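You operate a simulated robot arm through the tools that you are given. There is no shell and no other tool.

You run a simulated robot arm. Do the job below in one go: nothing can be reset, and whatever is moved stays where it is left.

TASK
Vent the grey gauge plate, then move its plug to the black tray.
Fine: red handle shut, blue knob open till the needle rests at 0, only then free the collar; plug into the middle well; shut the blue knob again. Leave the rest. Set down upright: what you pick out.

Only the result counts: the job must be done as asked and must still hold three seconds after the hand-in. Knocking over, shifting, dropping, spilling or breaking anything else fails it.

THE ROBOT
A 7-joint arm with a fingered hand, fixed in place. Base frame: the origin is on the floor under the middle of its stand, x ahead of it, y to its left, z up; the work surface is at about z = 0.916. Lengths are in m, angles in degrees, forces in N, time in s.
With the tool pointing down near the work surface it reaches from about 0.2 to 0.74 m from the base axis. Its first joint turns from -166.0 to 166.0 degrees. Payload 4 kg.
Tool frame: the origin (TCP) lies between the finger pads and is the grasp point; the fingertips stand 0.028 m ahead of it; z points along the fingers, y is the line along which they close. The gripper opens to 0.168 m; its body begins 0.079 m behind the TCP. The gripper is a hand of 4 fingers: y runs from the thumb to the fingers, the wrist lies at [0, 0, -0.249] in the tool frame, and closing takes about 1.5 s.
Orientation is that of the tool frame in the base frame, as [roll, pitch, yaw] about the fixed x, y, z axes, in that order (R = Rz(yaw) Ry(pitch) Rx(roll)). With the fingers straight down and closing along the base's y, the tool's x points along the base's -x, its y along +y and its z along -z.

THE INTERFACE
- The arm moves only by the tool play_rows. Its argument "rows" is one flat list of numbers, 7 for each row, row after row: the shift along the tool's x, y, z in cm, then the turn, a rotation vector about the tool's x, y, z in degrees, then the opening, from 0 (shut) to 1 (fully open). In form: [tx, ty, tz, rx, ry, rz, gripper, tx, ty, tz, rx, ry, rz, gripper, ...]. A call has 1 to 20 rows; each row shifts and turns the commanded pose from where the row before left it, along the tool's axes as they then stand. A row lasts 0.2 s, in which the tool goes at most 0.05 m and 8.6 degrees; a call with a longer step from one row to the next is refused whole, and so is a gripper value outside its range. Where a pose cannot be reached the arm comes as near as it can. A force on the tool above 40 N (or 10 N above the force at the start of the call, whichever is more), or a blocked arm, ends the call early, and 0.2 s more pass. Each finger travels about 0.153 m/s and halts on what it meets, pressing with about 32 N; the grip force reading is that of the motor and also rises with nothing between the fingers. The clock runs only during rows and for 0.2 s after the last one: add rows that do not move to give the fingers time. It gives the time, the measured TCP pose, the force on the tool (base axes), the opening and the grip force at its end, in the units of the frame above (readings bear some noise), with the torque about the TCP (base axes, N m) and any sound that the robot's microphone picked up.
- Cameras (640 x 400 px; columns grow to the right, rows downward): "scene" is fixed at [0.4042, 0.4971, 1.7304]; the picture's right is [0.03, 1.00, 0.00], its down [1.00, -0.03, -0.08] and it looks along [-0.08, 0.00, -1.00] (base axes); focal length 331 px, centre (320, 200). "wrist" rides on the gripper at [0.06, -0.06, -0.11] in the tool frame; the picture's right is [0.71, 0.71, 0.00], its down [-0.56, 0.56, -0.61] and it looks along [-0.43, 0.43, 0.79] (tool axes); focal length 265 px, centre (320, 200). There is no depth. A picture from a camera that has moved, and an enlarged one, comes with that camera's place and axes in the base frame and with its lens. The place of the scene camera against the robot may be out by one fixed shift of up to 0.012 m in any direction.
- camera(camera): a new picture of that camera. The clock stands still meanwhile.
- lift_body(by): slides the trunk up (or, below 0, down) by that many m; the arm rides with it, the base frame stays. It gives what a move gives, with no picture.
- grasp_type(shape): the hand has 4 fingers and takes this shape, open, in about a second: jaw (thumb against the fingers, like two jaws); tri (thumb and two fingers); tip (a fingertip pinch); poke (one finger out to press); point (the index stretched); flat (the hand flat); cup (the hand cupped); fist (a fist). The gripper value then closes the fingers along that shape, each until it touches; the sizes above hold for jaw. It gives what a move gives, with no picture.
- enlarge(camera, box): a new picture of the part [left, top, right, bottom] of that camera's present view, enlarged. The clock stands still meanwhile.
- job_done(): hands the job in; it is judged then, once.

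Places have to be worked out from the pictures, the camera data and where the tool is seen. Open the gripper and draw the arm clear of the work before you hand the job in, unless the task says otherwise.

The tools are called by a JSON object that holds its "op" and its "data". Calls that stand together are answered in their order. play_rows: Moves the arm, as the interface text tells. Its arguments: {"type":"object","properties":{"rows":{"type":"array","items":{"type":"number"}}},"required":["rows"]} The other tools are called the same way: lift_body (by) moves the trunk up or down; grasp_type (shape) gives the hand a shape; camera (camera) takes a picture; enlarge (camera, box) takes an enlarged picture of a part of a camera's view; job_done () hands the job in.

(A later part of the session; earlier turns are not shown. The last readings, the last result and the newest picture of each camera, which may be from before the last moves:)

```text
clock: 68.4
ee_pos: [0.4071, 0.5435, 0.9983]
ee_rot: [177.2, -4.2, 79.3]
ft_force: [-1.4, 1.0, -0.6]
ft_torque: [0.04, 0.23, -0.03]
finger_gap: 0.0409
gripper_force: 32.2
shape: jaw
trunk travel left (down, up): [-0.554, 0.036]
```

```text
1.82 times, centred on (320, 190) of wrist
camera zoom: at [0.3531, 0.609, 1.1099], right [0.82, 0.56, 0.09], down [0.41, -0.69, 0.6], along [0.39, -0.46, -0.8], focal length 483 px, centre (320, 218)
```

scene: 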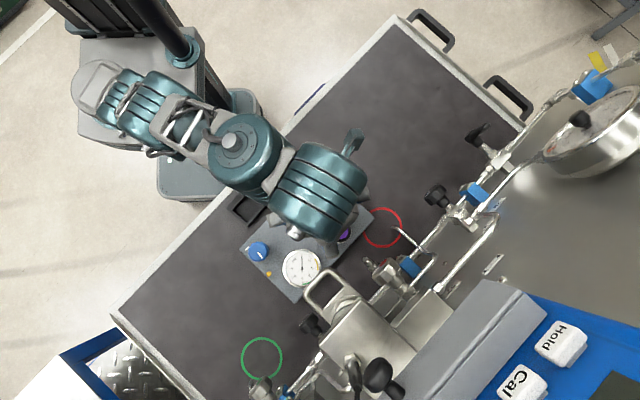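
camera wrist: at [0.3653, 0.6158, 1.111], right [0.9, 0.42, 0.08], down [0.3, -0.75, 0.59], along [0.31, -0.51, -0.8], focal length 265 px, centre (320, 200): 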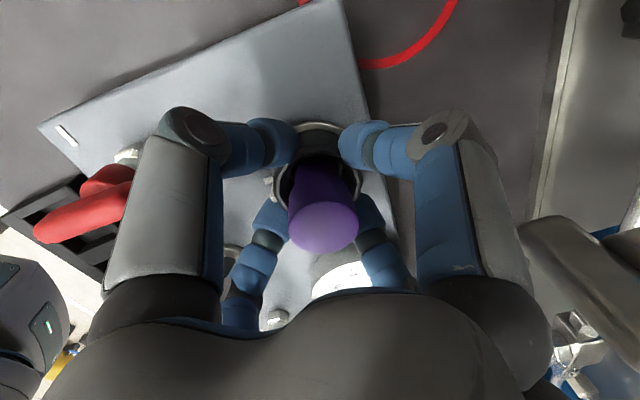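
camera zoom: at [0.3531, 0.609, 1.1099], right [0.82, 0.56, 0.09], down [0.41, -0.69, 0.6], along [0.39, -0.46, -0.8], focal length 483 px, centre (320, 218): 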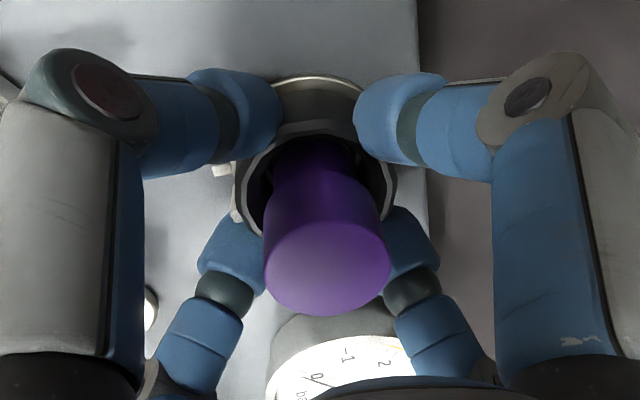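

The collar turned 9° with the hand at almost no torque, so counter-clockwise is the free direction. I check the clearance of the thumb to the red bar before the next bit.

{"op": "camera", "data": {"camera": "wrist"}}

{"op": "enlarge", "data": {"camera": "scene", "box": [280, 140, 430, 320]}}

```text
taken
camera wrist: at [0.3531, 0.609, 1.1099], right [0.82, 0.56, 0.09], down [0.41, -0.69, 0.6], along [0.39, -0.46, -0.8], focal length 265 px, centre (320, 200)
```

wrist: 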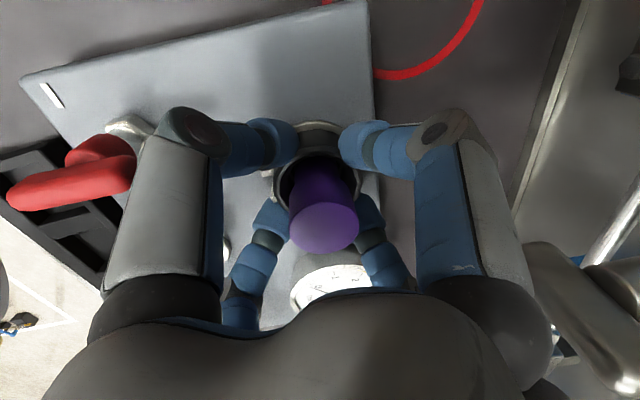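

```text
2.22 times, centred on (355, 230) of scene
camera zoom: at [0.4042, 0.4971, 1.7304], right [0.03, 1.0, 0.0], down [1.0, -0.03, -0.08], along [-0.08, 0.0, -1.0], focal length 736 px, centre (242, 133)
```

zoom: 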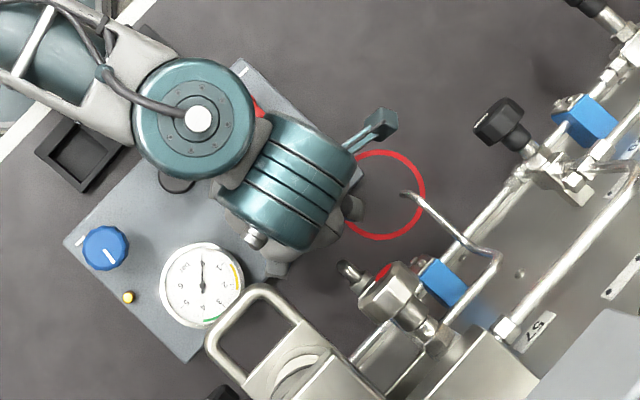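

Clearance is fine here. I release, turn back clockwise 22° and regrip for another counter-clockwise stroke.

{"op": "play_rows", "data": {"rows": [0, 0, 0, 0, 0, 0, 0.4, 0, 0, 0, 0, 0, 0, 0.4, 0, 0, 0, 0, 0, 0, 0.4, 0, 0, 0, 0, 0, 5.5, 0.4, 0, 0, 0, 0, 0, 5.5, 0.4, 0, 0, 0, 0, 0, 5.5, 0.4, 0, 0, 0, 0, 0, 5.5, 0.4, 0, 0, 0, 0, 0, 0, 0.4]}}

{"op": "enlarge", "data": {"camera": "wrist", "box": [220, 80, 420, 300]}}

{"op": "enlarge", "data": {"camera": "scene", "box": [280, 140, 430, 320]}}

```text
clock: 70.2
ee_pos: [0.4069, 0.5427, 0.9998]
ee_rot: [179.0, -5.0, 57.0]
ft_force: [0.6, -0.3, 0.2]
ft_torque: [-0.01, 0.02, 0.01]
finger_gap: 0.0669
gripper_force: 0.1
shape: jaw
trunk travel left (down, up): [-0.554, 0.036]
```

```text
1.82 times, centred on (320, 190) of wrist
camera zoom: at [0.3834, 0.6207, 1.1129], right [0.98, 0.21, 0.07], down [0.13, -0.81, 0.57], along [0.18, -0.55, -0.82], focal length 483 px, centre (320, 218)
```

zoom: 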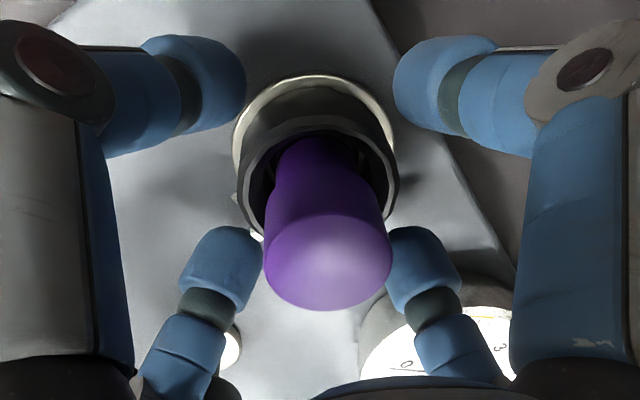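

```text
2.22 times, centred on (355, 230) of scene
camera zoom: at [0.4042, 0.4971, 1.7304], right [0.03, 1.0, 0.0], down [1.0, -0.03, -0.08], along [-0.08, 0.0, -1.0], focal length 736 px, centre (242, 133)
```

zoom: 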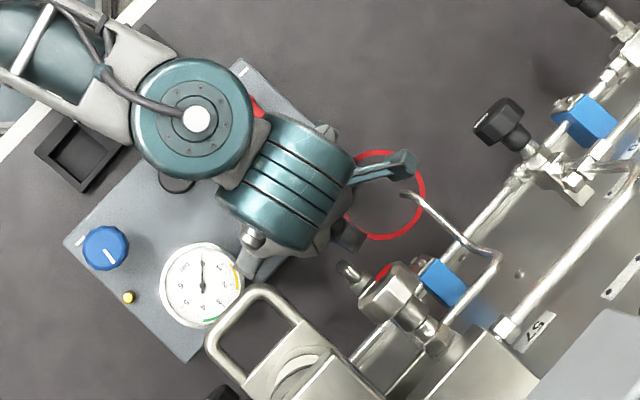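

No contact. I close again and turn counter-clockwise 25°.

{"op": "play_rows", "data": {"rows": [0, 0, 0, 0, 0, 0, 0.22, 0, 0, 0, 0, 0, 0, 0.15, 0, 0, 0, 0, 0, 0, 0.15, 0, 0, 0, 0, 0, 0, 0.15, 0, 0, 0, 0, 0, -5, 0.15, 0, 0, 0, 0, 0, -5, 0.15, 0, 0, 0, 0, 0, -5, 0.15, 0, 0, 0, 0, 0, -5, 0.15, 0, 0, 0, 0, 0, -5, 0.15, 0, 0, 0, 0, 0, 0, 0.15]}}

{"op": "enlarge", "data": {"camera": "wrist", "box": [220, 80, 420, 300]}}

```text
clock: 72.4
ee_pos: [0.4069, 0.5438, 0.998]
ee_rot: [176.9, -3.9, 82.4]
ft_force: [-5.4, -3.6, 1.1]
ft_torque: [0.18, 0.65, -0.06]
finger_gap: 0.0433
gripper_force: 31.8
shape: jaw
trunk travel left (down, up): [-0.554, 0.036]
```

```text
1.82 times, centred on (320, 190) of wrist
camera zoom: at [0.3493, 0.6058, 1.1096], right [0.79, 0.6, 0.08], down [0.44, -0.67, 0.6], along [0.42, -0.44, -0.79], focal length 483 px, centre (320, 218)
```

zoom: 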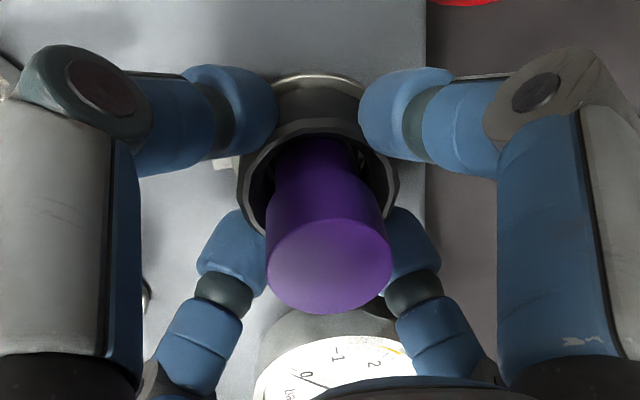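

The collar should now be ~34° round (its line is under the lower-left finger, consistent with the larger gap). Another stroke: release, back 26°, regrip, turn 26° again.

{"op": "play_rows", "data": {"rows": [0, 0, 0, 0, 0, 0, 0.4, 0, 0, 0, 0, 0, 0, 0.4, 0, 0, 0, 0, 0, 0, 0.4, 0, 0, 0, 0, 0, 6.5, 0.4, 0, 0, 0, 0, 0, 6.5, 0.4, 0, 0, 0, 0, 0, 6.5, 0.4, 0, 0, 0, 0, 0, 6.5, 0.4, 0, 0, 0, 0, 0, 0, 0.4]}}

{"op": "enlarge", "data": {"camera": "wrist", "box": [220, 80, 420, 300]}}

```text
clock: 74.2
ee_pos: [0.4065, 0.5441, 0.9979]
ee_rot: [179.2, -4.9, 56.0]
ft_force: [-0.3, -0.2, 0.9]
ft_torque: [-0.05, 0.02, 0.02]
finger_gap: 0.0669
gripper_force: 0.0
shape: jaw
trunk travel left (down, up): [-0.554, 0.036]
```

```text
1.82 times, centred on (320, 190) of wrist
camera zoom: at [0.3852, 0.622, 1.1128], right [0.98, 0.19, 0.07], down [0.11, -0.81, 0.57], along [0.17, -0.55, -0.82], focal length 483 px, centre (320, 218)
```

zoom: 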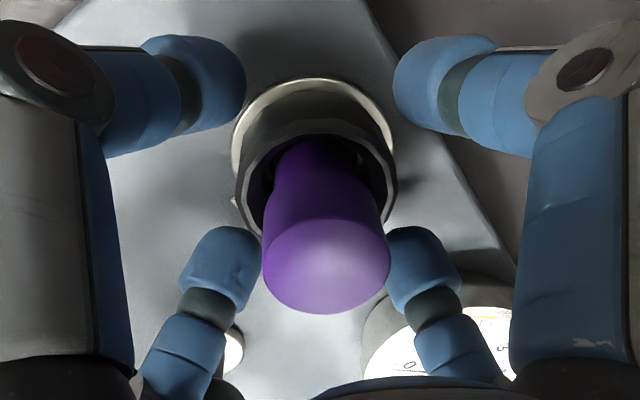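

Line hidden on the far side as expected. I grip and turn another 26°.

{"op": "play_rows", "data": {"rows": [0, 0, 0, 0, 0, 0, 0.22, 0, 0, 0, 0, 0, 0, 0.15, 0, 0, 0, 0, 0, 0, 0.15, 0, 0, 0, 0, 0, 0, 0.15, 0, 0, 0, 0, 0, -5, 0.15, 0, 0, 0, 0, 0, -5, 0.15, 0, 0, 0, 0, 0, -5, 0.15, 0, 0, 0, 0, 0, -5, 0.15, 0, 0, 0, 0, 0, -5, 0.15, 0, 0, 0, 0, 0, 0, 0.15]}}

{"op": "enlarge", "data": {"camera": "wrist", "box": [220, 80, 420, 300]}}

```text
clock: 76.4
ee_pos: [0.4056, 0.5437, 0.9982]
ee_rot: [177.0, -3.8, 81.3]
ft_force: [-4.7, -6.0, 0.3]
ft_torque: [0.05, 0.6, -0.05]
finger_gap: 0.0405
gripper_force: 32.2
shape: jaw
trunk travel left (down, up): [-0.554, 0.036]
```

```text
1.82 times, centred on (320, 190) of wrist
camera zoom: at [0.3503, 0.6075, 1.1096], right [0.8, 0.59, 0.08], down [0.43, -0.67, 0.6], along [0.41, -0.45, -0.79], focal length 483 px, centre (320, 218)
```

zoom: 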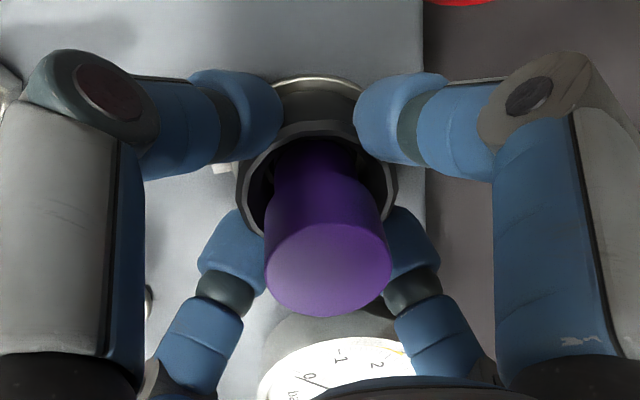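

About 59° so far, still no stop. Another stroke.

{"op": "play_rows", "data": {"rows": [0, 0, 0, 0, 0, 0, 0.4, 0, 0, 0, 0, 0, 0, 0.4, 0, 0, 0, 0, 0, 0, 0.4, 0, 0, 0, 0, 0, 6.5, 0.4, 0, 0, 0, 0, 0, 6.5, 0.4, 0, 0, 0, 0, 0, 6.5, 0.4, 0, 0, 0, 0, 0, 6, 0.4, 0, 0, 0, 0, 0, 0, 0.4, 0, 0, 0, 0, 0, 0, 0.22, 0, 0, 0, 0, 0, 0, 0.15, 0, 0, 0, 0, 0, 0, 0.15, 0, 0, 0, 0, 0, 0, 0.15]}}

{"op": "play_rows", "data": {"rows": [0, 0, 0, 0, 0, -5, 0.15, 0, 0, 0, 0, 0, -5, 0.15, 0, 0, 0, 0, 0, -5, 0.15, 0, 0, 0, 0, 0, -5, 0.15, 0, 0, 0, 0, 0, -5, 0.15, 0, 0, 0, 0, 0, 0, 0.15]}}

{"op": "enlarge", "data": {"camera": "wrist", "box": [220, 80, 420, 300]}}

```text
clock: 79.0
ee_pos: [0.4063, 0.5444, 0.9983]
ee_rot: [179.2, -4.9, 55.6]
ft_force: [-0.3, 3.0, 0.0]
ft_torque: [-0.13, 0.08, -0.03]
finger_gap: 0.0428
gripper_force: 32.1
shape: jaw
trunk travel left (down, up): [-0.554, 0.036]
```

```text
clock: 80.4
ee_pos: [0.4068, 0.5452, 0.998]
ee_rot: [177.1, -4.0, 80.8]
ft_force: [-4.0, 4.7, -0.8]
ft_torque: [0.23, 0.63, -0.07]
finger_gap: 0.0432
gripper_force: 31.6
shape: jaw
trunk travel left (down, up): [-0.554, 0.036]
```

```text
1.82 times, centred on (320, 190) of wrist
camera zoom: at [0.3506, 0.6081, 1.1098], right [0.81, 0.58, 0.09], down [0.42, -0.68, 0.6], along [0.41, -0.45, -0.79], focal length 483 px, centre (320, 218)
```

zoom: 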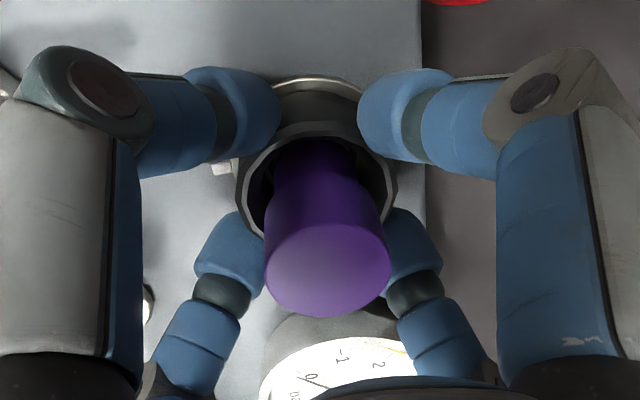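

Roughly 84° so far at friction torque only. I do another stroke and watch for a stop.

{"op": "play_rows", "data": {"rows": [0, 0, 0, 0, 0, 0, 0.4, 0, 0, 0, 0, 0, 0, 0.4, 0, 0, 0, 0, 0, 0, 0.4, 0, 0, 0, 0, 0, 6.5, 0.4, 0, 0, 0, 0, 0, 6.5, 0.4, 0, 0, 0, 0, 0, 6.5, 0.4, 0, 0, 0, 0, 0, 5.5, 0.4, 0, 0, 0, 0, 0, 0, 0.4]}}

{"op": "camera", "data": {"camera": "wrist"}}

{"op": "play_rows", "data": {"rows": [0, 0, 0, 0, 0, 0, 0.22, 0, 0, 0, 0, 0, 0, 0.15, 0, 0, 0, 0, 0, 0, 0.15, 0, 0, 0, 0, 0, 0, 0.15, 0, 0, 0, 0, 0, -4, 0.15, 0, 0, 0, 0, 0, -4, 0.15, 0, 0, 0, 0, 0, 0, 0.15]}}

```text
clock: 82.2
ee_pos: [0.4073, 0.5441, 0.9992]
ee_rot: [179.2, -4.9, 55.5]
ft_force: [-0.1, -0.1, 0.0]
ft_torque: [0.0, -0.01, 0.01]
finger_gap: 0.0669
gripper_force: 0.1
shape: jaw
trunk travel left (down, up): [-0.554, 0.036]
```

```text
taken
camera wrist: at [0.3854, 0.622, 1.1129], right [0.98, 0.18, 0.07], down [0.11, -0.81, 0.57], along [0.16, -0.55, -0.82], focal length 265 px, centre (320, 200)
```

wrist: 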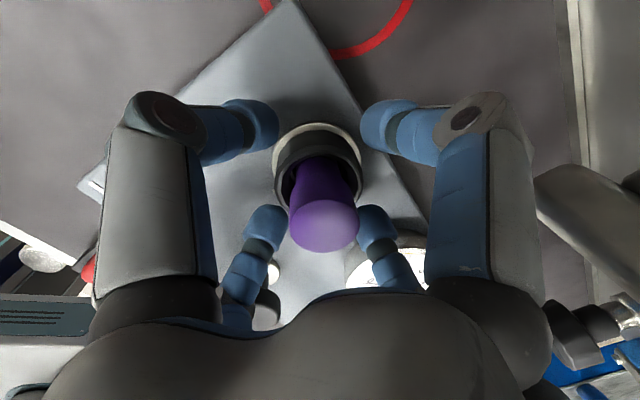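

```text
clock: 83.8
ee_pos: [0.4074, 0.5446, 0.9981]
ee_rot: [178.4, -4.6, 63.7]
ft_force: [-4.2, -5.5, -0.9]
ft_torque: [-0.04, 0.32, -0.08]
finger_gap: 0.0406
gripper_force: 31.9
shape: jaw
trunk travel left (down, up): [-0.554, 0.036]
```

Past 90° and still no stop. I continue this stroke in small steps.

{"op": "play_rows", "data": {"rows": [0, 0, 0, 0, 0, -4, 0.15, 0, 0, 0, 0, 0, -4, 0.15, 0, 0, 0, 0, 0, -4, 0.15, 0, 0, 0, 0, 0, -4, 0.15, 0, 0, 0, 0, 0, 0, 0.15]}}

{"op": "enlarge", "data": {"camera": "wrist", "box": [220, 80, 420, 300]}}

```text
clock: 85.0
ee_pos: [0.4076, 0.5444, 0.9983]
ee_rot: [177.2, -4.1, 79.4]
ft_force: [-7.4, -3.0, -0.7]
ft_torque: [-0.01, 0.54, -3.77]
finger_gap: 0.0405
gripper_force: 31.9
shape: jaw
trunk travel left (down, up): [-0.554, 0.036]
```

```text
1.82 times, centred on (320, 190) of wrist
camera zoom: at [0.3531, 0.6091, 1.1104], right [0.82, 0.56, 0.09], down [0.41, -0.69, 0.6], along [0.39, -0.46, -0.8], focal length 483 px, centre (320, 218)
```

zoom: 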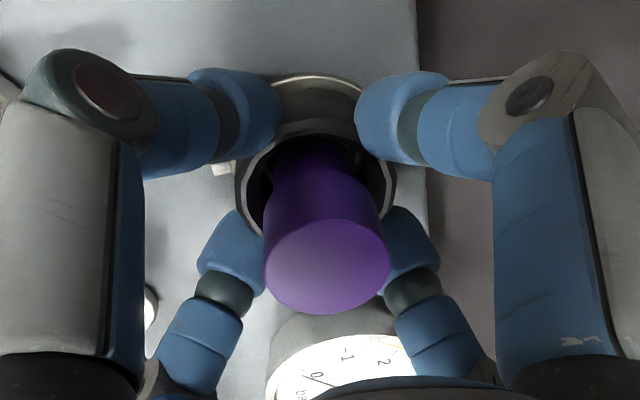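

Torque jumped to 3.8 N m: the collar is at its free stop. I ease back the overtravel until the torque is gone, then release.

{"op": "play_rows", "data": {"rows": [0, 0, 0, 0, 0, 3, 0.15, 0, 0, 0, 0, 0, 3, 0.15, 0, 0, 0, 0, 0, 0, 0.15]}}

```text
clock: 85.8
ee_pos: [0.408, 0.5455, 0.9984]
ee_rot: [177.6, -4.4, 73.7]
ft_force: [1.0, -5.4, 0.0]
ft_torque: [-0.24, 0.09, -0.02]
finger_gap: 0.04
gripper_force: 32.6
shape: jaw
trunk travel left (down, up): [-0.554, 0.036]
```

Torque is relieved. I nudge 3° counter-clockwise to make sure it sits at the stop.

{"op": "play_rows", "data": {"rows": [0, 0, 0, 0, 0, -1.5, 0.15, 0, 0, 0, 0, 0, -1.5, 0.15, 0, 0, 0, 0, 0, 0, 0.15]}}

```text
clock: 86.6
ee_pos: [0.4084, 0.5439, 0.9991]
ee_rot: [177.3, -4.3, 76.7]
ft_force: [-2.5, -2.0, 0.5]
ft_torque: [-0.07, 0.26, -1.83]
finger_gap: 0.0405
gripper_force: 31.9
shape: jaw
trunk travel left (down, up): [-0.554, 0.036]
```

At the stop (1.8 N m). I open the fingers, rise 2 cm so the tips are above the collar rim, and turn to yaw 100° so no finger faces the loop or the lever.

{"op": "play_rows", "data": {"rows": [0, 0, 0, 0, 0, 0, 0.4, 0, 0, 0, 0, 0, 0, 0.4, 0, 0, 0, 0, 0, 0, 0.4, 0.074, 0.046, -1.0, 0, 0, 0, 0.4, 0.074, 0.046, -1.0, 0, 0, 0, 0.4, 0, 0, 0, 0, 0, -8, 0.4, 0, 0, 0, 0, 0, -8, 0.4, 0, 0, 0, 0, 0, -7.5, 0.4, 0, 0, 0, 0, 0, 0, 0.4, 0, 0, 0, 0, 0, 0, 0.4]}}

{"op": "camera", "data": {"camera": "wrist"}}

{"op": "enlarge", "data": {"camera": "wrist", "box": [220, 80, 420, 300]}}

```text
clock: 88.8
ee_pos: [0.4079, 0.5427, 1.0188]
ee_rot: [175.9, -2.9, 100.3]
ft_force: [-0.1, 0.4, -0.2]
ft_torque: [-0.01, 0.02, 0.0]
finger_gap: 0.0669
gripper_force: 0.1
shape: jaw
trunk travel left (down, up): [-0.554, 0.036]
```

```text
taken
camera wrist: at [0.3314, 0.5873, 1.1278], right [0.57, 0.82, 0.09], down [0.61, -0.49, 0.62], along [0.55, -0.3, -0.78], focal length 265 px, centre (320, 200)
```

wrist: 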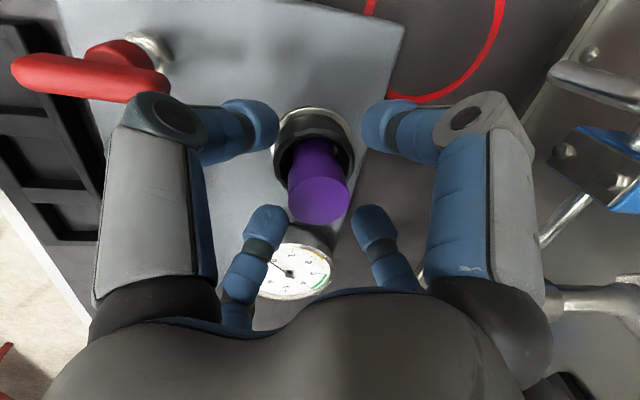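

```text
1.82 times, centred on (320, 190) of wrist
camera zoom: at [0.3314, 0.5873, 1.1278], right [0.57, 0.82, 0.09], down [0.61, -0.49, 0.62], along [0.55, -0.3, -0.78], focal length 483 px, centre (320, 218)
```

zoom: 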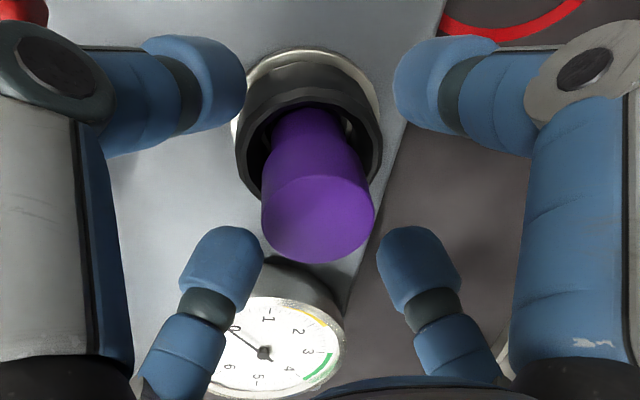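

Centred on the plug; the gauge is at 0 and the red bar still at 45°. I close on the plug head.

{"op": "play_rows", "data": {"rows": [0, 0, 0, 0, 0, 0, 0.25, 0, 0, 0, 0, 0, 0, 0.15, 0, 0, 0, 0, 0, 0, 0.08, 0, 0, 0, 0, 0, 0, 0.08, 0, 0, 0, 0, 0, 0, 0.08]}}

{"op": "camera", "data": {"camera": "wrist"}}

```text
clock: 90.0
ee_pos: [0.4071, 0.5446, 1.0188]
ee_rot: [175.9, -2.9, 100.3]
ft_force: [0.2, -0.7, 0.1]
ft_torque: [0.01, 0.02, 0.0]
finger_gap: 0.0281
gripper_force: 32.4
shape: jaw
trunk travel left (down, up): [-0.554, 0.036]
```

```text
taken
camera wrist: at [0.3314, 0.5874, 1.1277], right [0.57, 0.82, 0.09], down [0.61, -0.49, 0.62], along [0.55, -0.3, -0.78], focal length 265 px, centre (320, 200)
```

wrist: 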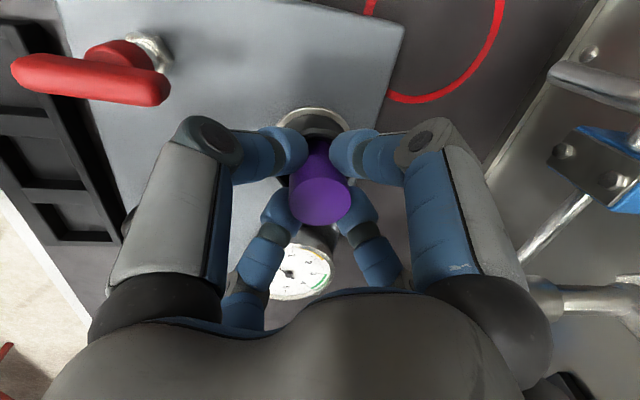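

Plug gripped. I pull straight up 1 cm slowly and check the force.

{"op": "play_rows", "data": {"rows": [0.018, 0.024, -0.33, 0, 0, 0, 0.08, 0.018, 0.024, -0.33, 0, 0, 0, 0.08, 0.018, 0.024, -0.33, 0, 0, 0, 0.08, 0, 0, 0, 0, 0, 0, 0.08]}}

{"op": "camera", "data": {"camera": "wrist"}}

```text
clock: 91.0
ee_pos: [0.4091, 0.5443, 1.029]
ee_rot: [175.9, -2.9, 100.3]
ft_force: [-0.3, 0.1, -1.4]
ft_torque: [0.05, 0.02, -0.02]
finger_gap: 0.0278
gripper_force: 32.1
shape: jaw
trunk travel left (down, up): [-0.554, 0.036]
```

```text
taken
camera wrist: at [0.3322, 0.587, 1.1378], right [0.57, 0.82, 0.09], down [0.61, -0.49, 0.62], along [0.55, -0.3, -0.78], focal length 265 px, centre (320, 200)
```

wrist: 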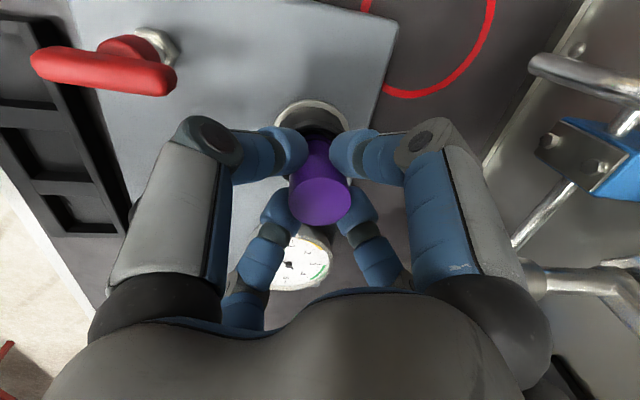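

It lifts freely. I continue straight up 4 cm and check whether the plug has left the collar.

{"op": "play_rows", "data": {"rows": [0.044, 0.057, -0.8, 0, 0, 0, 0.08, 0.044, 0.057, -0.8, 0, 0, 0, 0.08, 0.044, 0.057, -0.8, 0, 0, 0, 0.08, 0.044, 0.057, -0.8, 0, 0, 0, 0.08, 0.044, 0.057, -0.8, 0, 0, 0, 0.08, 0, 0, 0, 0, 0, 0, 0.08]}}

{"op": "camera", "data": {"camera": "wrist"}}

{"op": "enlarge", "data": {"camera": "scene", "box": [280, 140, 430, 320]}}

```text
clock: 92.4
ee_pos: [0.4057, 0.542, 1.0672]
ee_rot: [175.9, -3.2, 100.0]
ft_force: [0.6, -0.2, -0.5]
ft_torque: [0.0, 0.01, -0.02]
finger_gap: 0.0278
gripper_force: 32.1
shape: jaw
out of reach, approached as far as the arm can: row 5
trunk travel left (down, up): [-0.554, 0.036]
```

```text
taken
camera wrist: at [0.3287, 0.585, 1.1769], right [0.57, 0.82, 0.09], down [0.61, -0.49, 0.62], along [0.55, -0.3, -0.78], focal length 265 px, centre (320, 200)
```

wrist: 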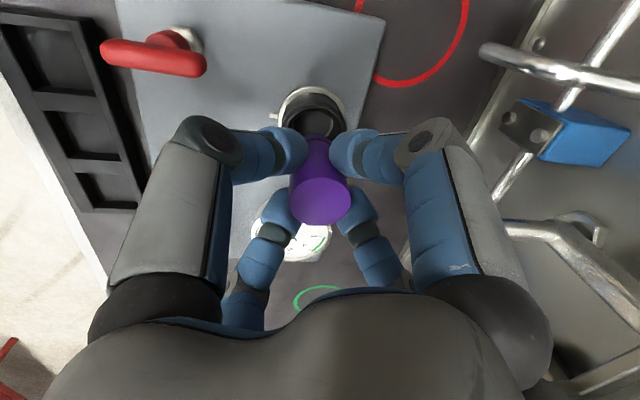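

```text
2.22 times, centred on (355, 230) of scene
camera zoom: at [0.4042, 0.4971, 1.7304], right [0.03, 1.0, 0.0], down [1.0, -0.03, -0.08], along [-0.08, 0.0, -1.0], focal length 736 px, centre (242, 133)
```

zoom: 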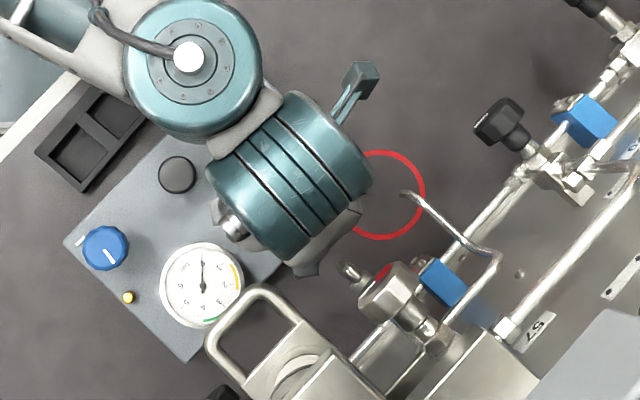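

The lift stopped 1 cm short from arm reach at this height. I look closely at whether the plug's lower end is already out of the collar.

{"op": "enlarge", "data": {"camera": "wrist", "box": [240, 60, 400, 240]}}

```text
2.22 times, centred on (320, 150) of wrist
camera zoom: at [0.3287, 0.585, 1.1769], right [0.57, 0.82, 0.09], down [0.61, -0.49, 0.62], along [0.55, -0.3, -0.78], focal length 590 px, centre (320, 311)
```

zoom: 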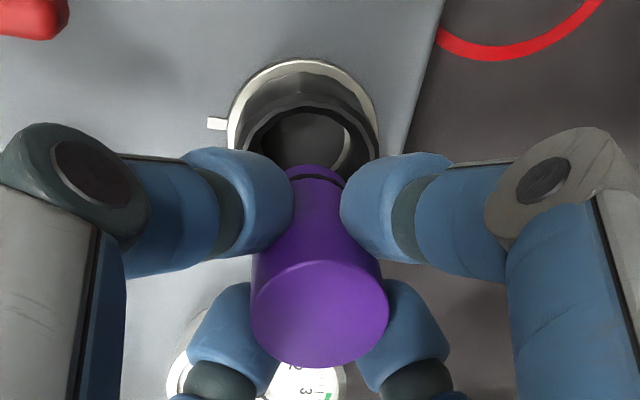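

The plug's lower end with its O-ring is at z≈1.016, about 3 cm clear of the collar, hanging 5 cm below its top. I draw it back toward the robot between the red handle and the black knob, then rise.

{"op": "play_rows", "data": {"rows": [-1.26, -1.54, -0.17, 0, 0, 0, 0.08, -1.26, -1.54, -0.17, 0, 0, 0, 0.08, -1.26, -1.54, -0.17, 0, 0, 0, 0.08, 0.11, 0.14, -2.0, 0, 0, 0, 0.08, 0.11, 0.14, -2.0, 0, 0, 0, 0.08, 0, 0, 0, 0, 0, 0, 0.08, 0, 0, 0, 0, 0, 0, 0.08]}}

{"op": "camera", "data": {"camera": "wrist"}}

{"op": "camera", "data": {"camera": "scene"}}

```text
clock: 94.0
ee_pos: [0.3649, 0.4965, 1.1075]
ee_rot: [175.8, -3.1, 100.1]
ft_force: [0.3, -0.3, -0.7]
ft_torque: [-0.05, 0.04, 0.03]
finger_gap: 0.0277
gripper_force: 31.9
shape: jaw
trunk travel left (down, up): [-0.554, 0.036]
```

```text
taken
camera wrist: at [0.2883, 0.5395, 1.2167], right [0.57, 0.82, 0.09], down [0.61, -0.49, 0.62], along [0.55, -0.3, -0.78], focal length 265 px, centre (320, 200)
```

wrist: 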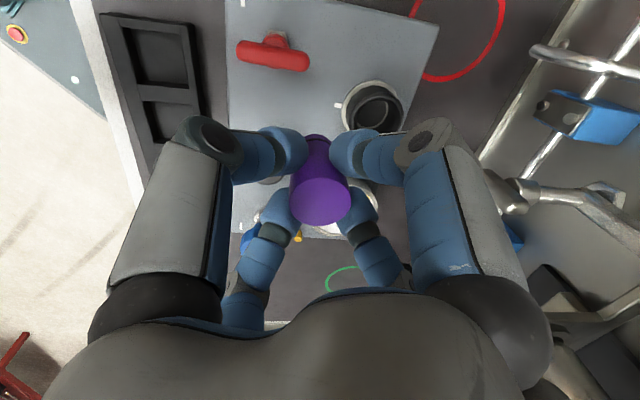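

```text
taken
```

scene: 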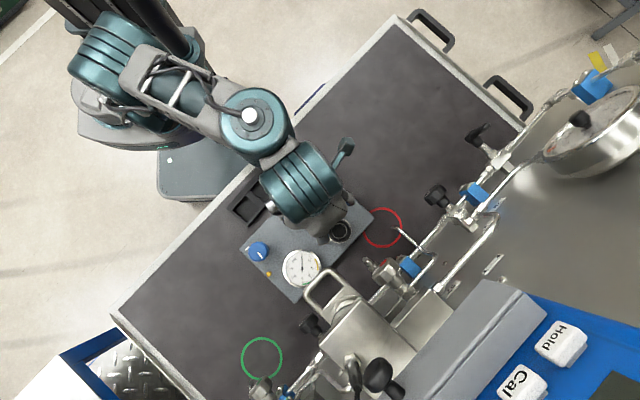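

The plug is out and held upright; the empty collar shows. I carry it over to above the tray's middle well, estimated near (0.31, 0.37), and look.

{"op": "play_rows", "data": {"rows": [-2.35, -1.55, 0.13, 0, 0, 0, 0.08, -2.35, -1.55, 0.13, 0, 0, 0, 0.08, -2.35, -1.55, 0.13, 0, 0, 0, 0.08, -2.35, -1.55, 0.13, 0, 0, 0, 0.08, -2.35, -1.55, 0.13, 0, 0, 0, 0.08, 0, 0, 0, 0, 0, 0, 0.08, 0, 0, 0, 0, 0, 0, 0.08]}}

{"op": "camera", "data": {"camera": "wrist"}}

{"op": "enlarge", "data": {"camera": "scene", "box": [200, 130, 400, 310]}}

```text
clock: 95.6
ee_pos: [0.3116, 0.3677, 1.0921]
ee_rot: [175.9, -3.0, 100.2]
ft_force: [-0.1, 0.1, -0.6]
ft_torque: [0.0, 0.0, -0.01]
finger_gap: 0.0279
gripper_force: 32.6
shape: jaw
trunk travel left (down, up): [-0.554, 0.036]
```

```text
taken
camera wrist: at [0.2346, 0.4114, 1.201], right [0.57, 0.82, 0.09], down [0.61, -0.49, 0.62], along [0.55, -0.3, -0.78], focal length 265 px, centre (320, 200)
```

wrist: 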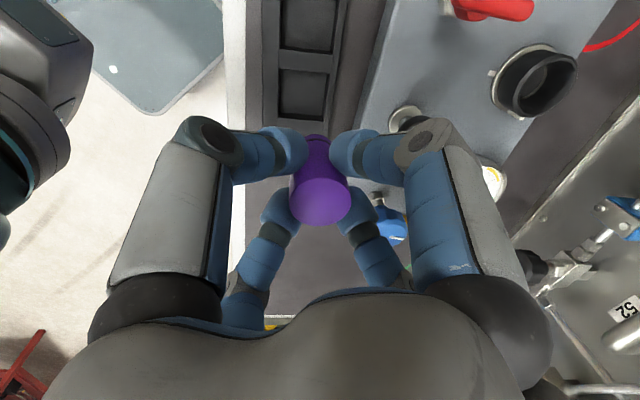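

```text
2.22 times, centred on (300, 220) of scene
camera zoom: at [0.4042, 0.4971, 1.7304], right [0.03, 1.0, 0.0], down [1.0, -0.03, -0.08], along [-0.08, 0.0, -1.0], focal length 736 px, centre (364, 156)
```

zoom: 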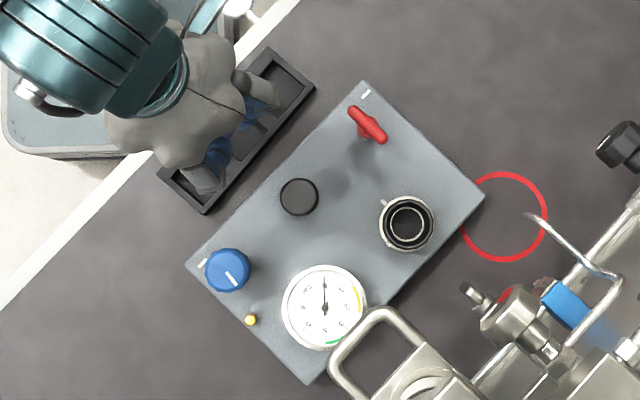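

The scene shows the plug hand over the tray and the empty collar; the well just ahead of the plug in the wrist view computes to about (0.308, 0.370), matching the middle well. I zoom in for its corners.

{"op": "enlarge", "data": {"camera": "wrist", "box": [230, 0, 390, 150]}}

{"op": "enlarge", "data": {"camera": "scene", "box": [300, 160, 350, 210]}}

```text
2.67 times, centred on (310, 75) of wrist
camera zoom: at [0.2346, 0.4114, 1.201], right [0.57, 0.82, 0.09], down [0.61, -0.49, 0.62], along [0.55, -0.3, -0.78], focal length 708 px, centre (347, 533)
```

zoom: 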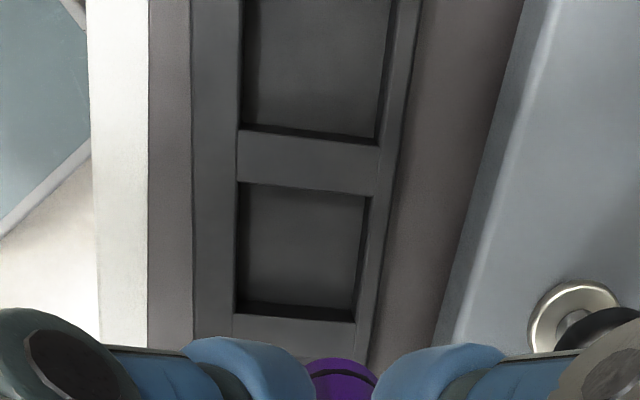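

```text
8.00 times, centred on (325, 185) of scene
camera zoom: at [0.4042, 0.4971, 1.7304], right [0.03, 1.0, 0.0], down [1.0, -0.03, -0.08], along [-0.08, 0.0, -1.0], focal length 2648 px, centre (280, 320)
```

zoom: 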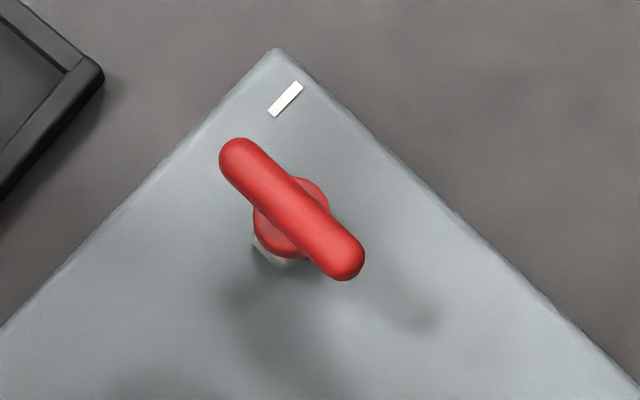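

The red bar is square to its mark (shut). The middle well's rim centre is about (0.3055, 0.369) with a rim near z≈0.936; the plug axis is at (0.311, 0.370). I shift 6 mm, lower 6 cm, and check.

{"op": "play_rows", "data": {"rows": [-0.11, -0.34, 1.98, 0, 0, 0, 0.08, -0.11, -0.34, 1.98, 0, 0, 0, 0.08, -0.11, -0.33, 1.98, 0, 0, 0, 0.08, 0, 0, 0, 0, 0, 0, 0.08, 0, 0, 0, 0, 0, 0, 0.08]}}

{"op": "camera", "data": {"camera": "wrist"}}

{"op": "enlarge", "data": {"camera": "wrist", "box": [230, 20, 410, 200]}}

```text
clock: 96.8
ee_pos: [0.3065, 0.3681, 1.0317]
ee_rot: [175.9, -2.8, 100.2]
ft_force: [-0.6, 0.3, -0.4]
ft_torque: [0.02, 0.0, -0.01]
finger_gap: 0.0277
gripper_force: 31.4
shape: jaw
trunk travel left (down, up): [-0.554, 0.036]
```

```text
taken
camera wrist: at [0.2293, 0.4111, 1.1402], right [0.57, 0.82, 0.09], down [0.61, -0.49, 0.62], along [0.55, -0.3, -0.78], focal length 265 px, centre (320, 200)
```

wrist: 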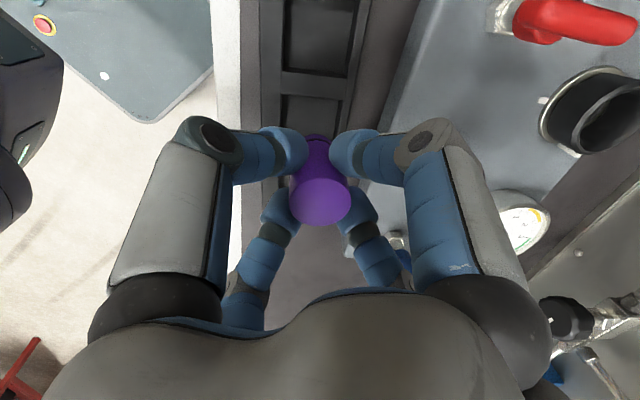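

```text
2.22 times, centred on (320, 110) of wrist
camera zoom: at [0.2293, 0.4111, 1.1402], right [0.57, 0.82, 0.09], down [0.61, -0.49, 0.62], along [0.55, -0.3, -0.78], focal length 590 px, centre (320, 400)
```

zoom: 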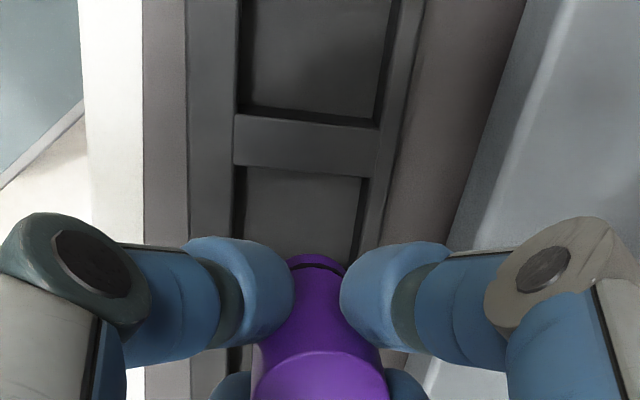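

The well's rim corners average to (0.3055, 0.3694), and the plug is within about 1 mm of it. I lower vertically until just above the floor.

{"op": "play_rows", "data": {"rows": [-0.083, -0.108, 1.5, 0, 0, 0, 0.08, -0.083, -0.108, 1.5, 0, 0, 0, 0.08, -0.055, -0.072, 1.0, 0, 0, 0, 0.08, -0.028, -0.036, 0.5, 0, 0, 0, 0.08, 0, 0, 0, 0, 0, 0, 0.08]}}

{"op": "camera", "data": {"camera": "wrist"}}

{"op": "enlarge", "data": {"camera": "scene", "box": [200, 130, 340, 270]}}

```text
clock: 98.0
ee_pos: [0.305, 0.3667, 0.9839]
ee_rot: [175.9, -2.9, 100.2]
ft_force: [-0.2, 0.5, -0.3]
ft_torque: [0.03, -0.01, 0.0]
finger_gap: 0.0279
gripper_force: 32.3
shape: jaw
trunk travel left (down, up): [-0.554, 0.036]
```

```text
taken
camera wrist: at [0.2284, 0.4102, 1.0939], right [0.57, 0.82, 0.09], down [0.61, -0.49, 0.62], along [0.55, -0.3, -0.78], focal length 265 px, centre (320, 200)
```

wrist: 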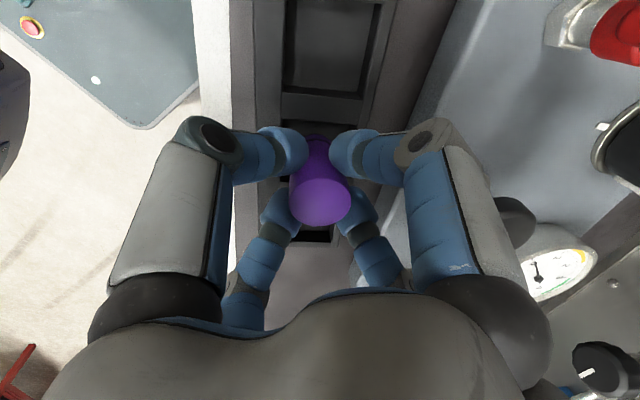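

```text
2.86 times, centred on (270, 200) of scene
camera zoom: at [0.4042, 0.4971, 1.7304], right [0.03, 1.0, 0.0], down [1.0, -0.03, -0.08], along [-0.08, 0.0, -1.0], focal length 946 px, centre (463, 200)
```

zoom: 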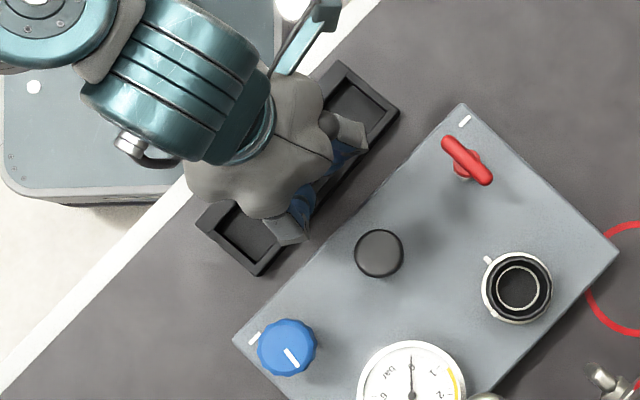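

The plug's foot is about at the rim (z≈0.934), no contact. I lower in 4 mm steps to feel the well floor.

{"op": "play_rows", "data": {"rows": [-0.022, 0.07, 0.4, 0, 0, 0, 0.08, -0.022, -0.028, 0.4, 0, 0, 0, 0.08, 0, 0, 0, 0, 0, 0, 0.08]}}

{"op": "play_rows", "data": {"rows": [-0.016, -0.021, 0.3, 0, 0, 0, 0.08, 0, 0, 0, 0, 0, 0, 0.08]}}

```text
clock: 98.7
ee_pos: [0.3059, 0.3686, 0.9823]
ee_rot: [175.2, -3.6, 100.2]
ft_force: [-4.4, -5.0, 24.4]
ft_torque: [-0.34, 0.23, -0.01]
finger_gap: 0.0286
gripper_force: 31.7
shape: jaw
trunk travel left (down, up): [-0.554, 0.036]
stopped in row 3: the force on the tool passed its limit at 42 N (the readings are from after the stop); the commanded pose is now the measured one
```

```text
clock: 99.1
ee_pos: [0.3087, 0.3702, 0.9815]
ee_rot: [175.0, -3.9, 100.2]
ft_force: [-3.6, -4.9, 25.1]
ft_torque: [-0.38, 0.26, 0.01]
finger_gap: 0.0287
gripper_force: 31.6
shape: jaw
trunk travel left (down, up): [-0.554, 0.036]
stopped in row 1: the force on the tool passed its limit at 43 N (the readings are from after the stop); the commanded pose is now the measured one
```

Contact: about 25 N upward at TCP z≈0.982. I look to see whether the plug stands on the well floor or something catches.

{"op": "camera", "data": {"camera": "wrist"}}

{"op": "enlarge", "data": {"camera": "wrist", "box": [230, 80, 410, 250]}}

{"op": "enlarge", "data": {"camera": "scene", "box": [220, 140, 320, 240]}}

```text
taken
camera wrist: at [0.2305, 0.4113, 1.0907], right [0.57, 0.81, 0.11], down [0.6, -0.5, 0.62], along [0.56, -0.29, -0.78], focal length 265 px, centre (320, 200)
```

wrist: 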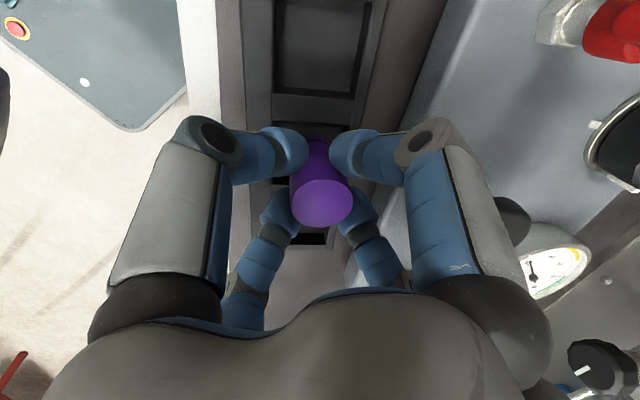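

```text
2.35 times, centred on (320, 165) of wrist
camera zoom: at [0.2305, 0.4113, 1.0907], right [0.57, 0.81, 0.11], down [0.6, -0.5, 0.62], along [0.56, -0.29, -0.78], focal length 624 px, centre (320, 282)
```

zoom: 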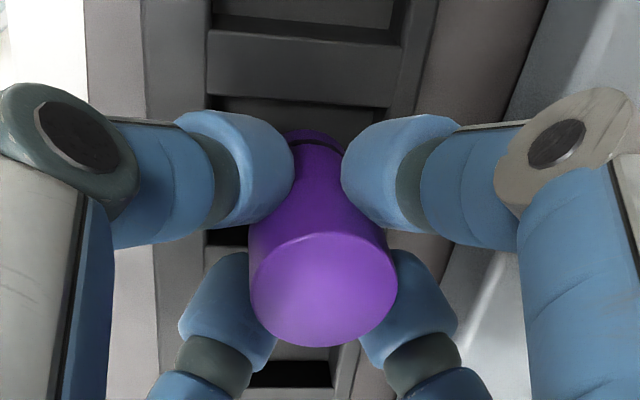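

```text
4.00 times, centred on (270, 190) of scene
camera zoom: at [0.4042, 0.4971, 1.7304], right [0.03, 1.0, 0.0], down [1.0, -0.03, -0.08], along [-0.08, 0.0, -1.0], focal length 1324 px, centre (520, 240)
```

zoom: 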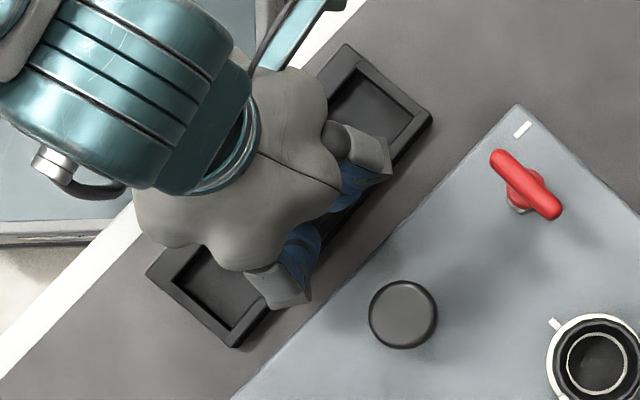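

The plug's foot is inside the middle well on its floor, pressed a little hard and the hand leaned by about 1.3°. I ease up 2.5 mm and undo that lean.

{"op": "play_rows", "data": {"rows": [0.014, 0.018, -0.25, 1.06, -0.75, 0, 0.08, 0, 0, 0, 0, 0, 0, 0.08]}}

{"op": "enlarge", "data": {"camera": "wrist", "box": [230, 80, 410, 250]}}

```text
clock: 99.7
ee_pos: [0.3088, 0.3702, 0.9826]
ee_rot: [176.3, -3.0, 100.2]
ft_force: [-0.7, 0.1, 12.0]
ft_torque: [-0.04, 0.08, -0.03]
finger_gap: 0.0287
gripper_force: 32.1
shape: jaw
trunk travel left (down, up): [-0.554, 0.036]
```

```text
2.35 times, centred on (320, 165) of wrist
camera zoom: at [0.2332, 0.4135, 1.0916], right [0.57, 0.82, 0.08], down [0.61, -0.49, 0.62], along [0.55, -0.3, -0.78], focal length 624 px, centre (320, 282)
```

zoom: 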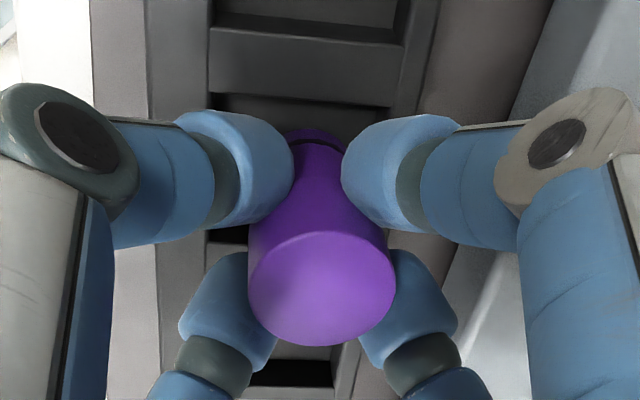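

Pure 12 N vertical now, so the plug stands on the floor. It sits about 5 mm off the well centre, so I lift 6 mm, re-centre and set down again gently.

{"op": "play_rows", "data": {"rows": [0.033, 0.043, -0.6, 0, 0, 0, 0.08, -0.22, -0.49, -0.05, 0, 0, 0, 0.08, 0, 0, 0, 0, 0, 0, 0.08, -0.012, -0.016, 0.22, 0, 0, 0, 0.08, -0.012, -0.016, 0.22, 0, 0, 0, 0.08, 0, 0, 0, 0, 0, 0, 0.08]}}

{"op": "camera", "data": {"camera": "wrist"}}

```text
clock: 101.1
ee_pos: [0.3045, 0.3666, 0.9849]
ee_rot: [176.3, -3.0, 100.1]
ft_force: [-0.2, -1.2, -1.5]
ft_torque: [0.02, 0.02, 0.01]
finger_gap: 0.0287
gripper_force: 32.5
shape: jaw
trunk travel left (down, up): [-0.554, 0.036]
```

```text
taken
camera wrist: at [0.2291, 0.4106, 1.0934], right [0.57, 0.82, 0.08], down [0.61, -0.49, 0.62], along [0.55, -0.3, -0.78], focal length 265 px, centre (320, 200)
```

wrist: 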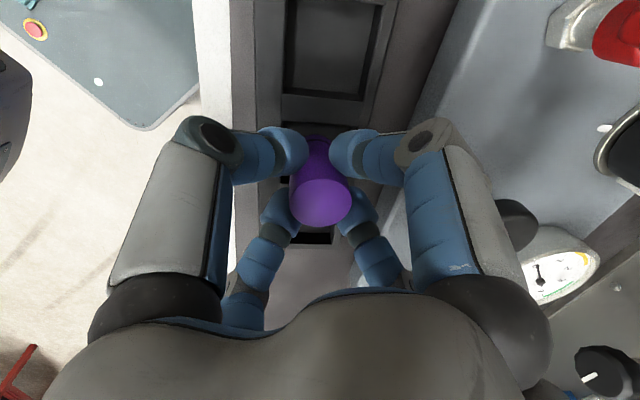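

Centred at (0.305, 0.369), not touching yet. I lower in 1 mm steps until light contact.

{"op": "play_rows", "data": {"rows": [-0.006, -0.007, 0.1, 0, 0, 0, 0.08, -0.006, -0.007, 0.1, 0, 0, 0, 0.08, 0, 0, 0, 0, 0, 0, 0.08]}}

```text
clock: 101.9
ee_pos: [0.3035, 0.3671, 0.9827]
ee_rot: [176.3, -3.0, 100.1]
ft_force: [0.4, 0.6, 7.3]
ft_torque: [-0.01, -0.02, 0.0]
finger_gap: 0.0283
gripper_force: 32.2
shape: jaw
trunk travel left (down, up): [-0.554, 0.036]
```

Light contact of 7 N. I open the fingers gradually to leave the plug standing.

{"op": "play_rows", "data": {"rows": [0, 0, 0, 0, 0, 0, 0.18, 0, 0, 0, 0, 0, 0, 0.2, 0, 0, 0, 0, 0, 0, 0.24, 0, 0, 0, 0, 0, 0, 0.3, 0, 0, 0, 0, 0, 0, 0.36, 0, 0, 0, 0, 0, 0, 0.36]}}

{"op": "camera", "data": {"camera": "wrist"}}

{"op": "enlarge", "data": {"camera": "wrist", "box": [230, 80, 410, 250]}}

```text
clock: 103.3
ee_pos: [0.3031, 0.3658, 0.9813]
ee_rot: [176.3, -2.9, 100.1]
ft_force: [0.1, 0.5, 0.5]
ft_torque: [-0.03, -0.01, -0.01]
finger_gap: 0.0599
gripper_force: 0.0
shape: jaw
trunk travel left (down, up): [-0.554, 0.036]
```

```text
taken
camera wrist: at [0.2283, 0.4096, 1.0914], right [0.57, 0.82, 0.08], down [0.61, -0.49, 0.62], along [0.55, -0.3, -0.78], focal length 265 px, centre (320, 200)
```

wrist: 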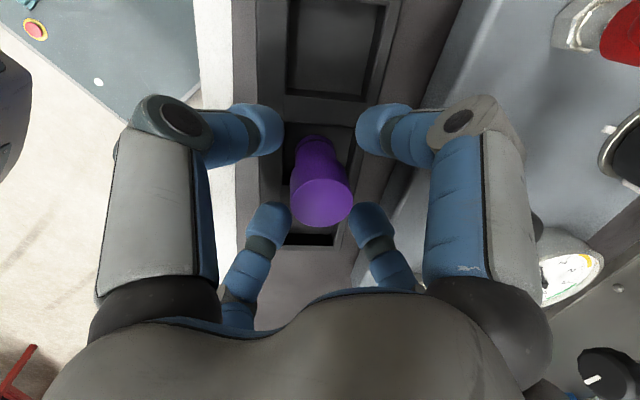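

```text
2.35 times, centred on (320, 165) of wrist
camera zoom: at [0.2283, 0.4096, 1.0914], right [0.57, 0.82, 0.08], down [0.61, -0.49, 0.62], along [0.55, -0.3, -0.78], focal length 624 px, centre (320, 282)
```

zoom: 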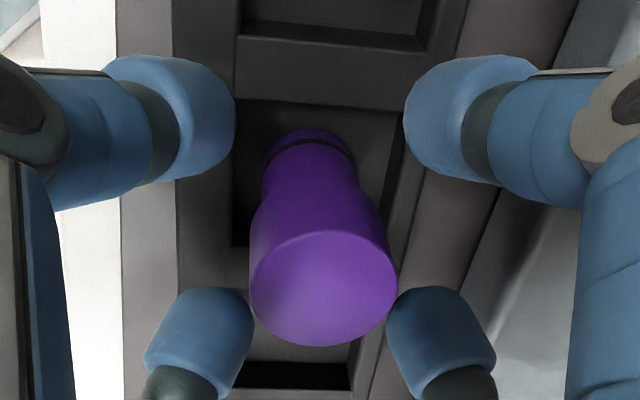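

The plug stands upright in the middle well, with the fingers clear of it. I lift the hand straight up.

{"op": "play_rows", "data": {"rows": [0.055, 0.072, -1.0, 0, 0, 0, 0.4, 0.083, 0.108, -1.5, 0, 0, 0, 0.4, 0.11, 0.143, -2.0, 0, 0, 0, 0.4, 0.165, 0.215, -3.0, 0, 0, 0, 0.4, 0.165, 0.215, -3.0, 0, 0, 0, 0.4, 0, 0, 0, 0, 0, 0, 0.4, 0, 0, 0, 0, 0, 0, 0.4]}}

{"op": "camera", "data": {"camera": "wrist"}}

{"op": "enlarge", "data": {"camera": "scene", "box": [210, 140, 380, 310]}}

```text
clock: 104.9
ee_pos: [0.3042, 0.3688, 1.088]
ee_rot: [176.3, -2.9, 100.1]
ft_force: [-0.2, -0.3, 0.3]
ft_torque: [0.0, 0.0, -0.02]
finger_gap: 0.0669
gripper_force: 0.0
shape: jaw
trunk travel left (down, up): [-0.554, 0.036]
```

```text
taken
camera wrist: at [0.2295, 0.412, 1.1974], right [0.57, 0.82, 0.08], down [0.61, -0.49, 0.62], along [0.55, -0.3, -0.78], focal length 265 px, centre (320, 200)
```

wrist: 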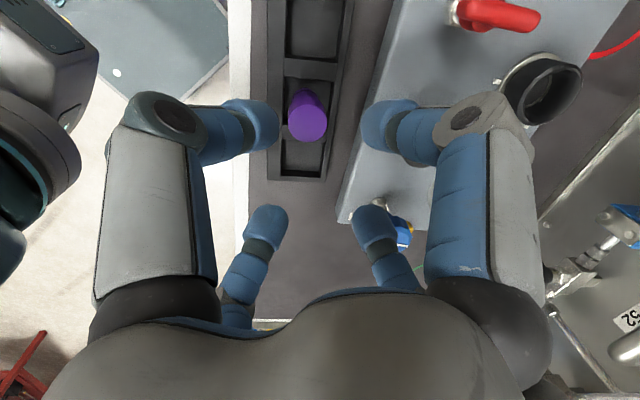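

```text
2.35 times, centred on (295, 225) of scene
camera zoom: at [0.4042, 0.4971, 1.7304], right [0.03, 1.0, 0.0], down [1.0, -0.03, -0.08], along [-0.08, 0.0, -1.0], focal length 779 px, centre (379, 141)
```

zoom: 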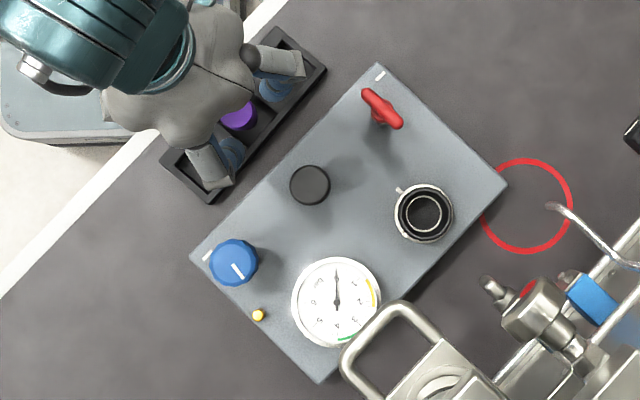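

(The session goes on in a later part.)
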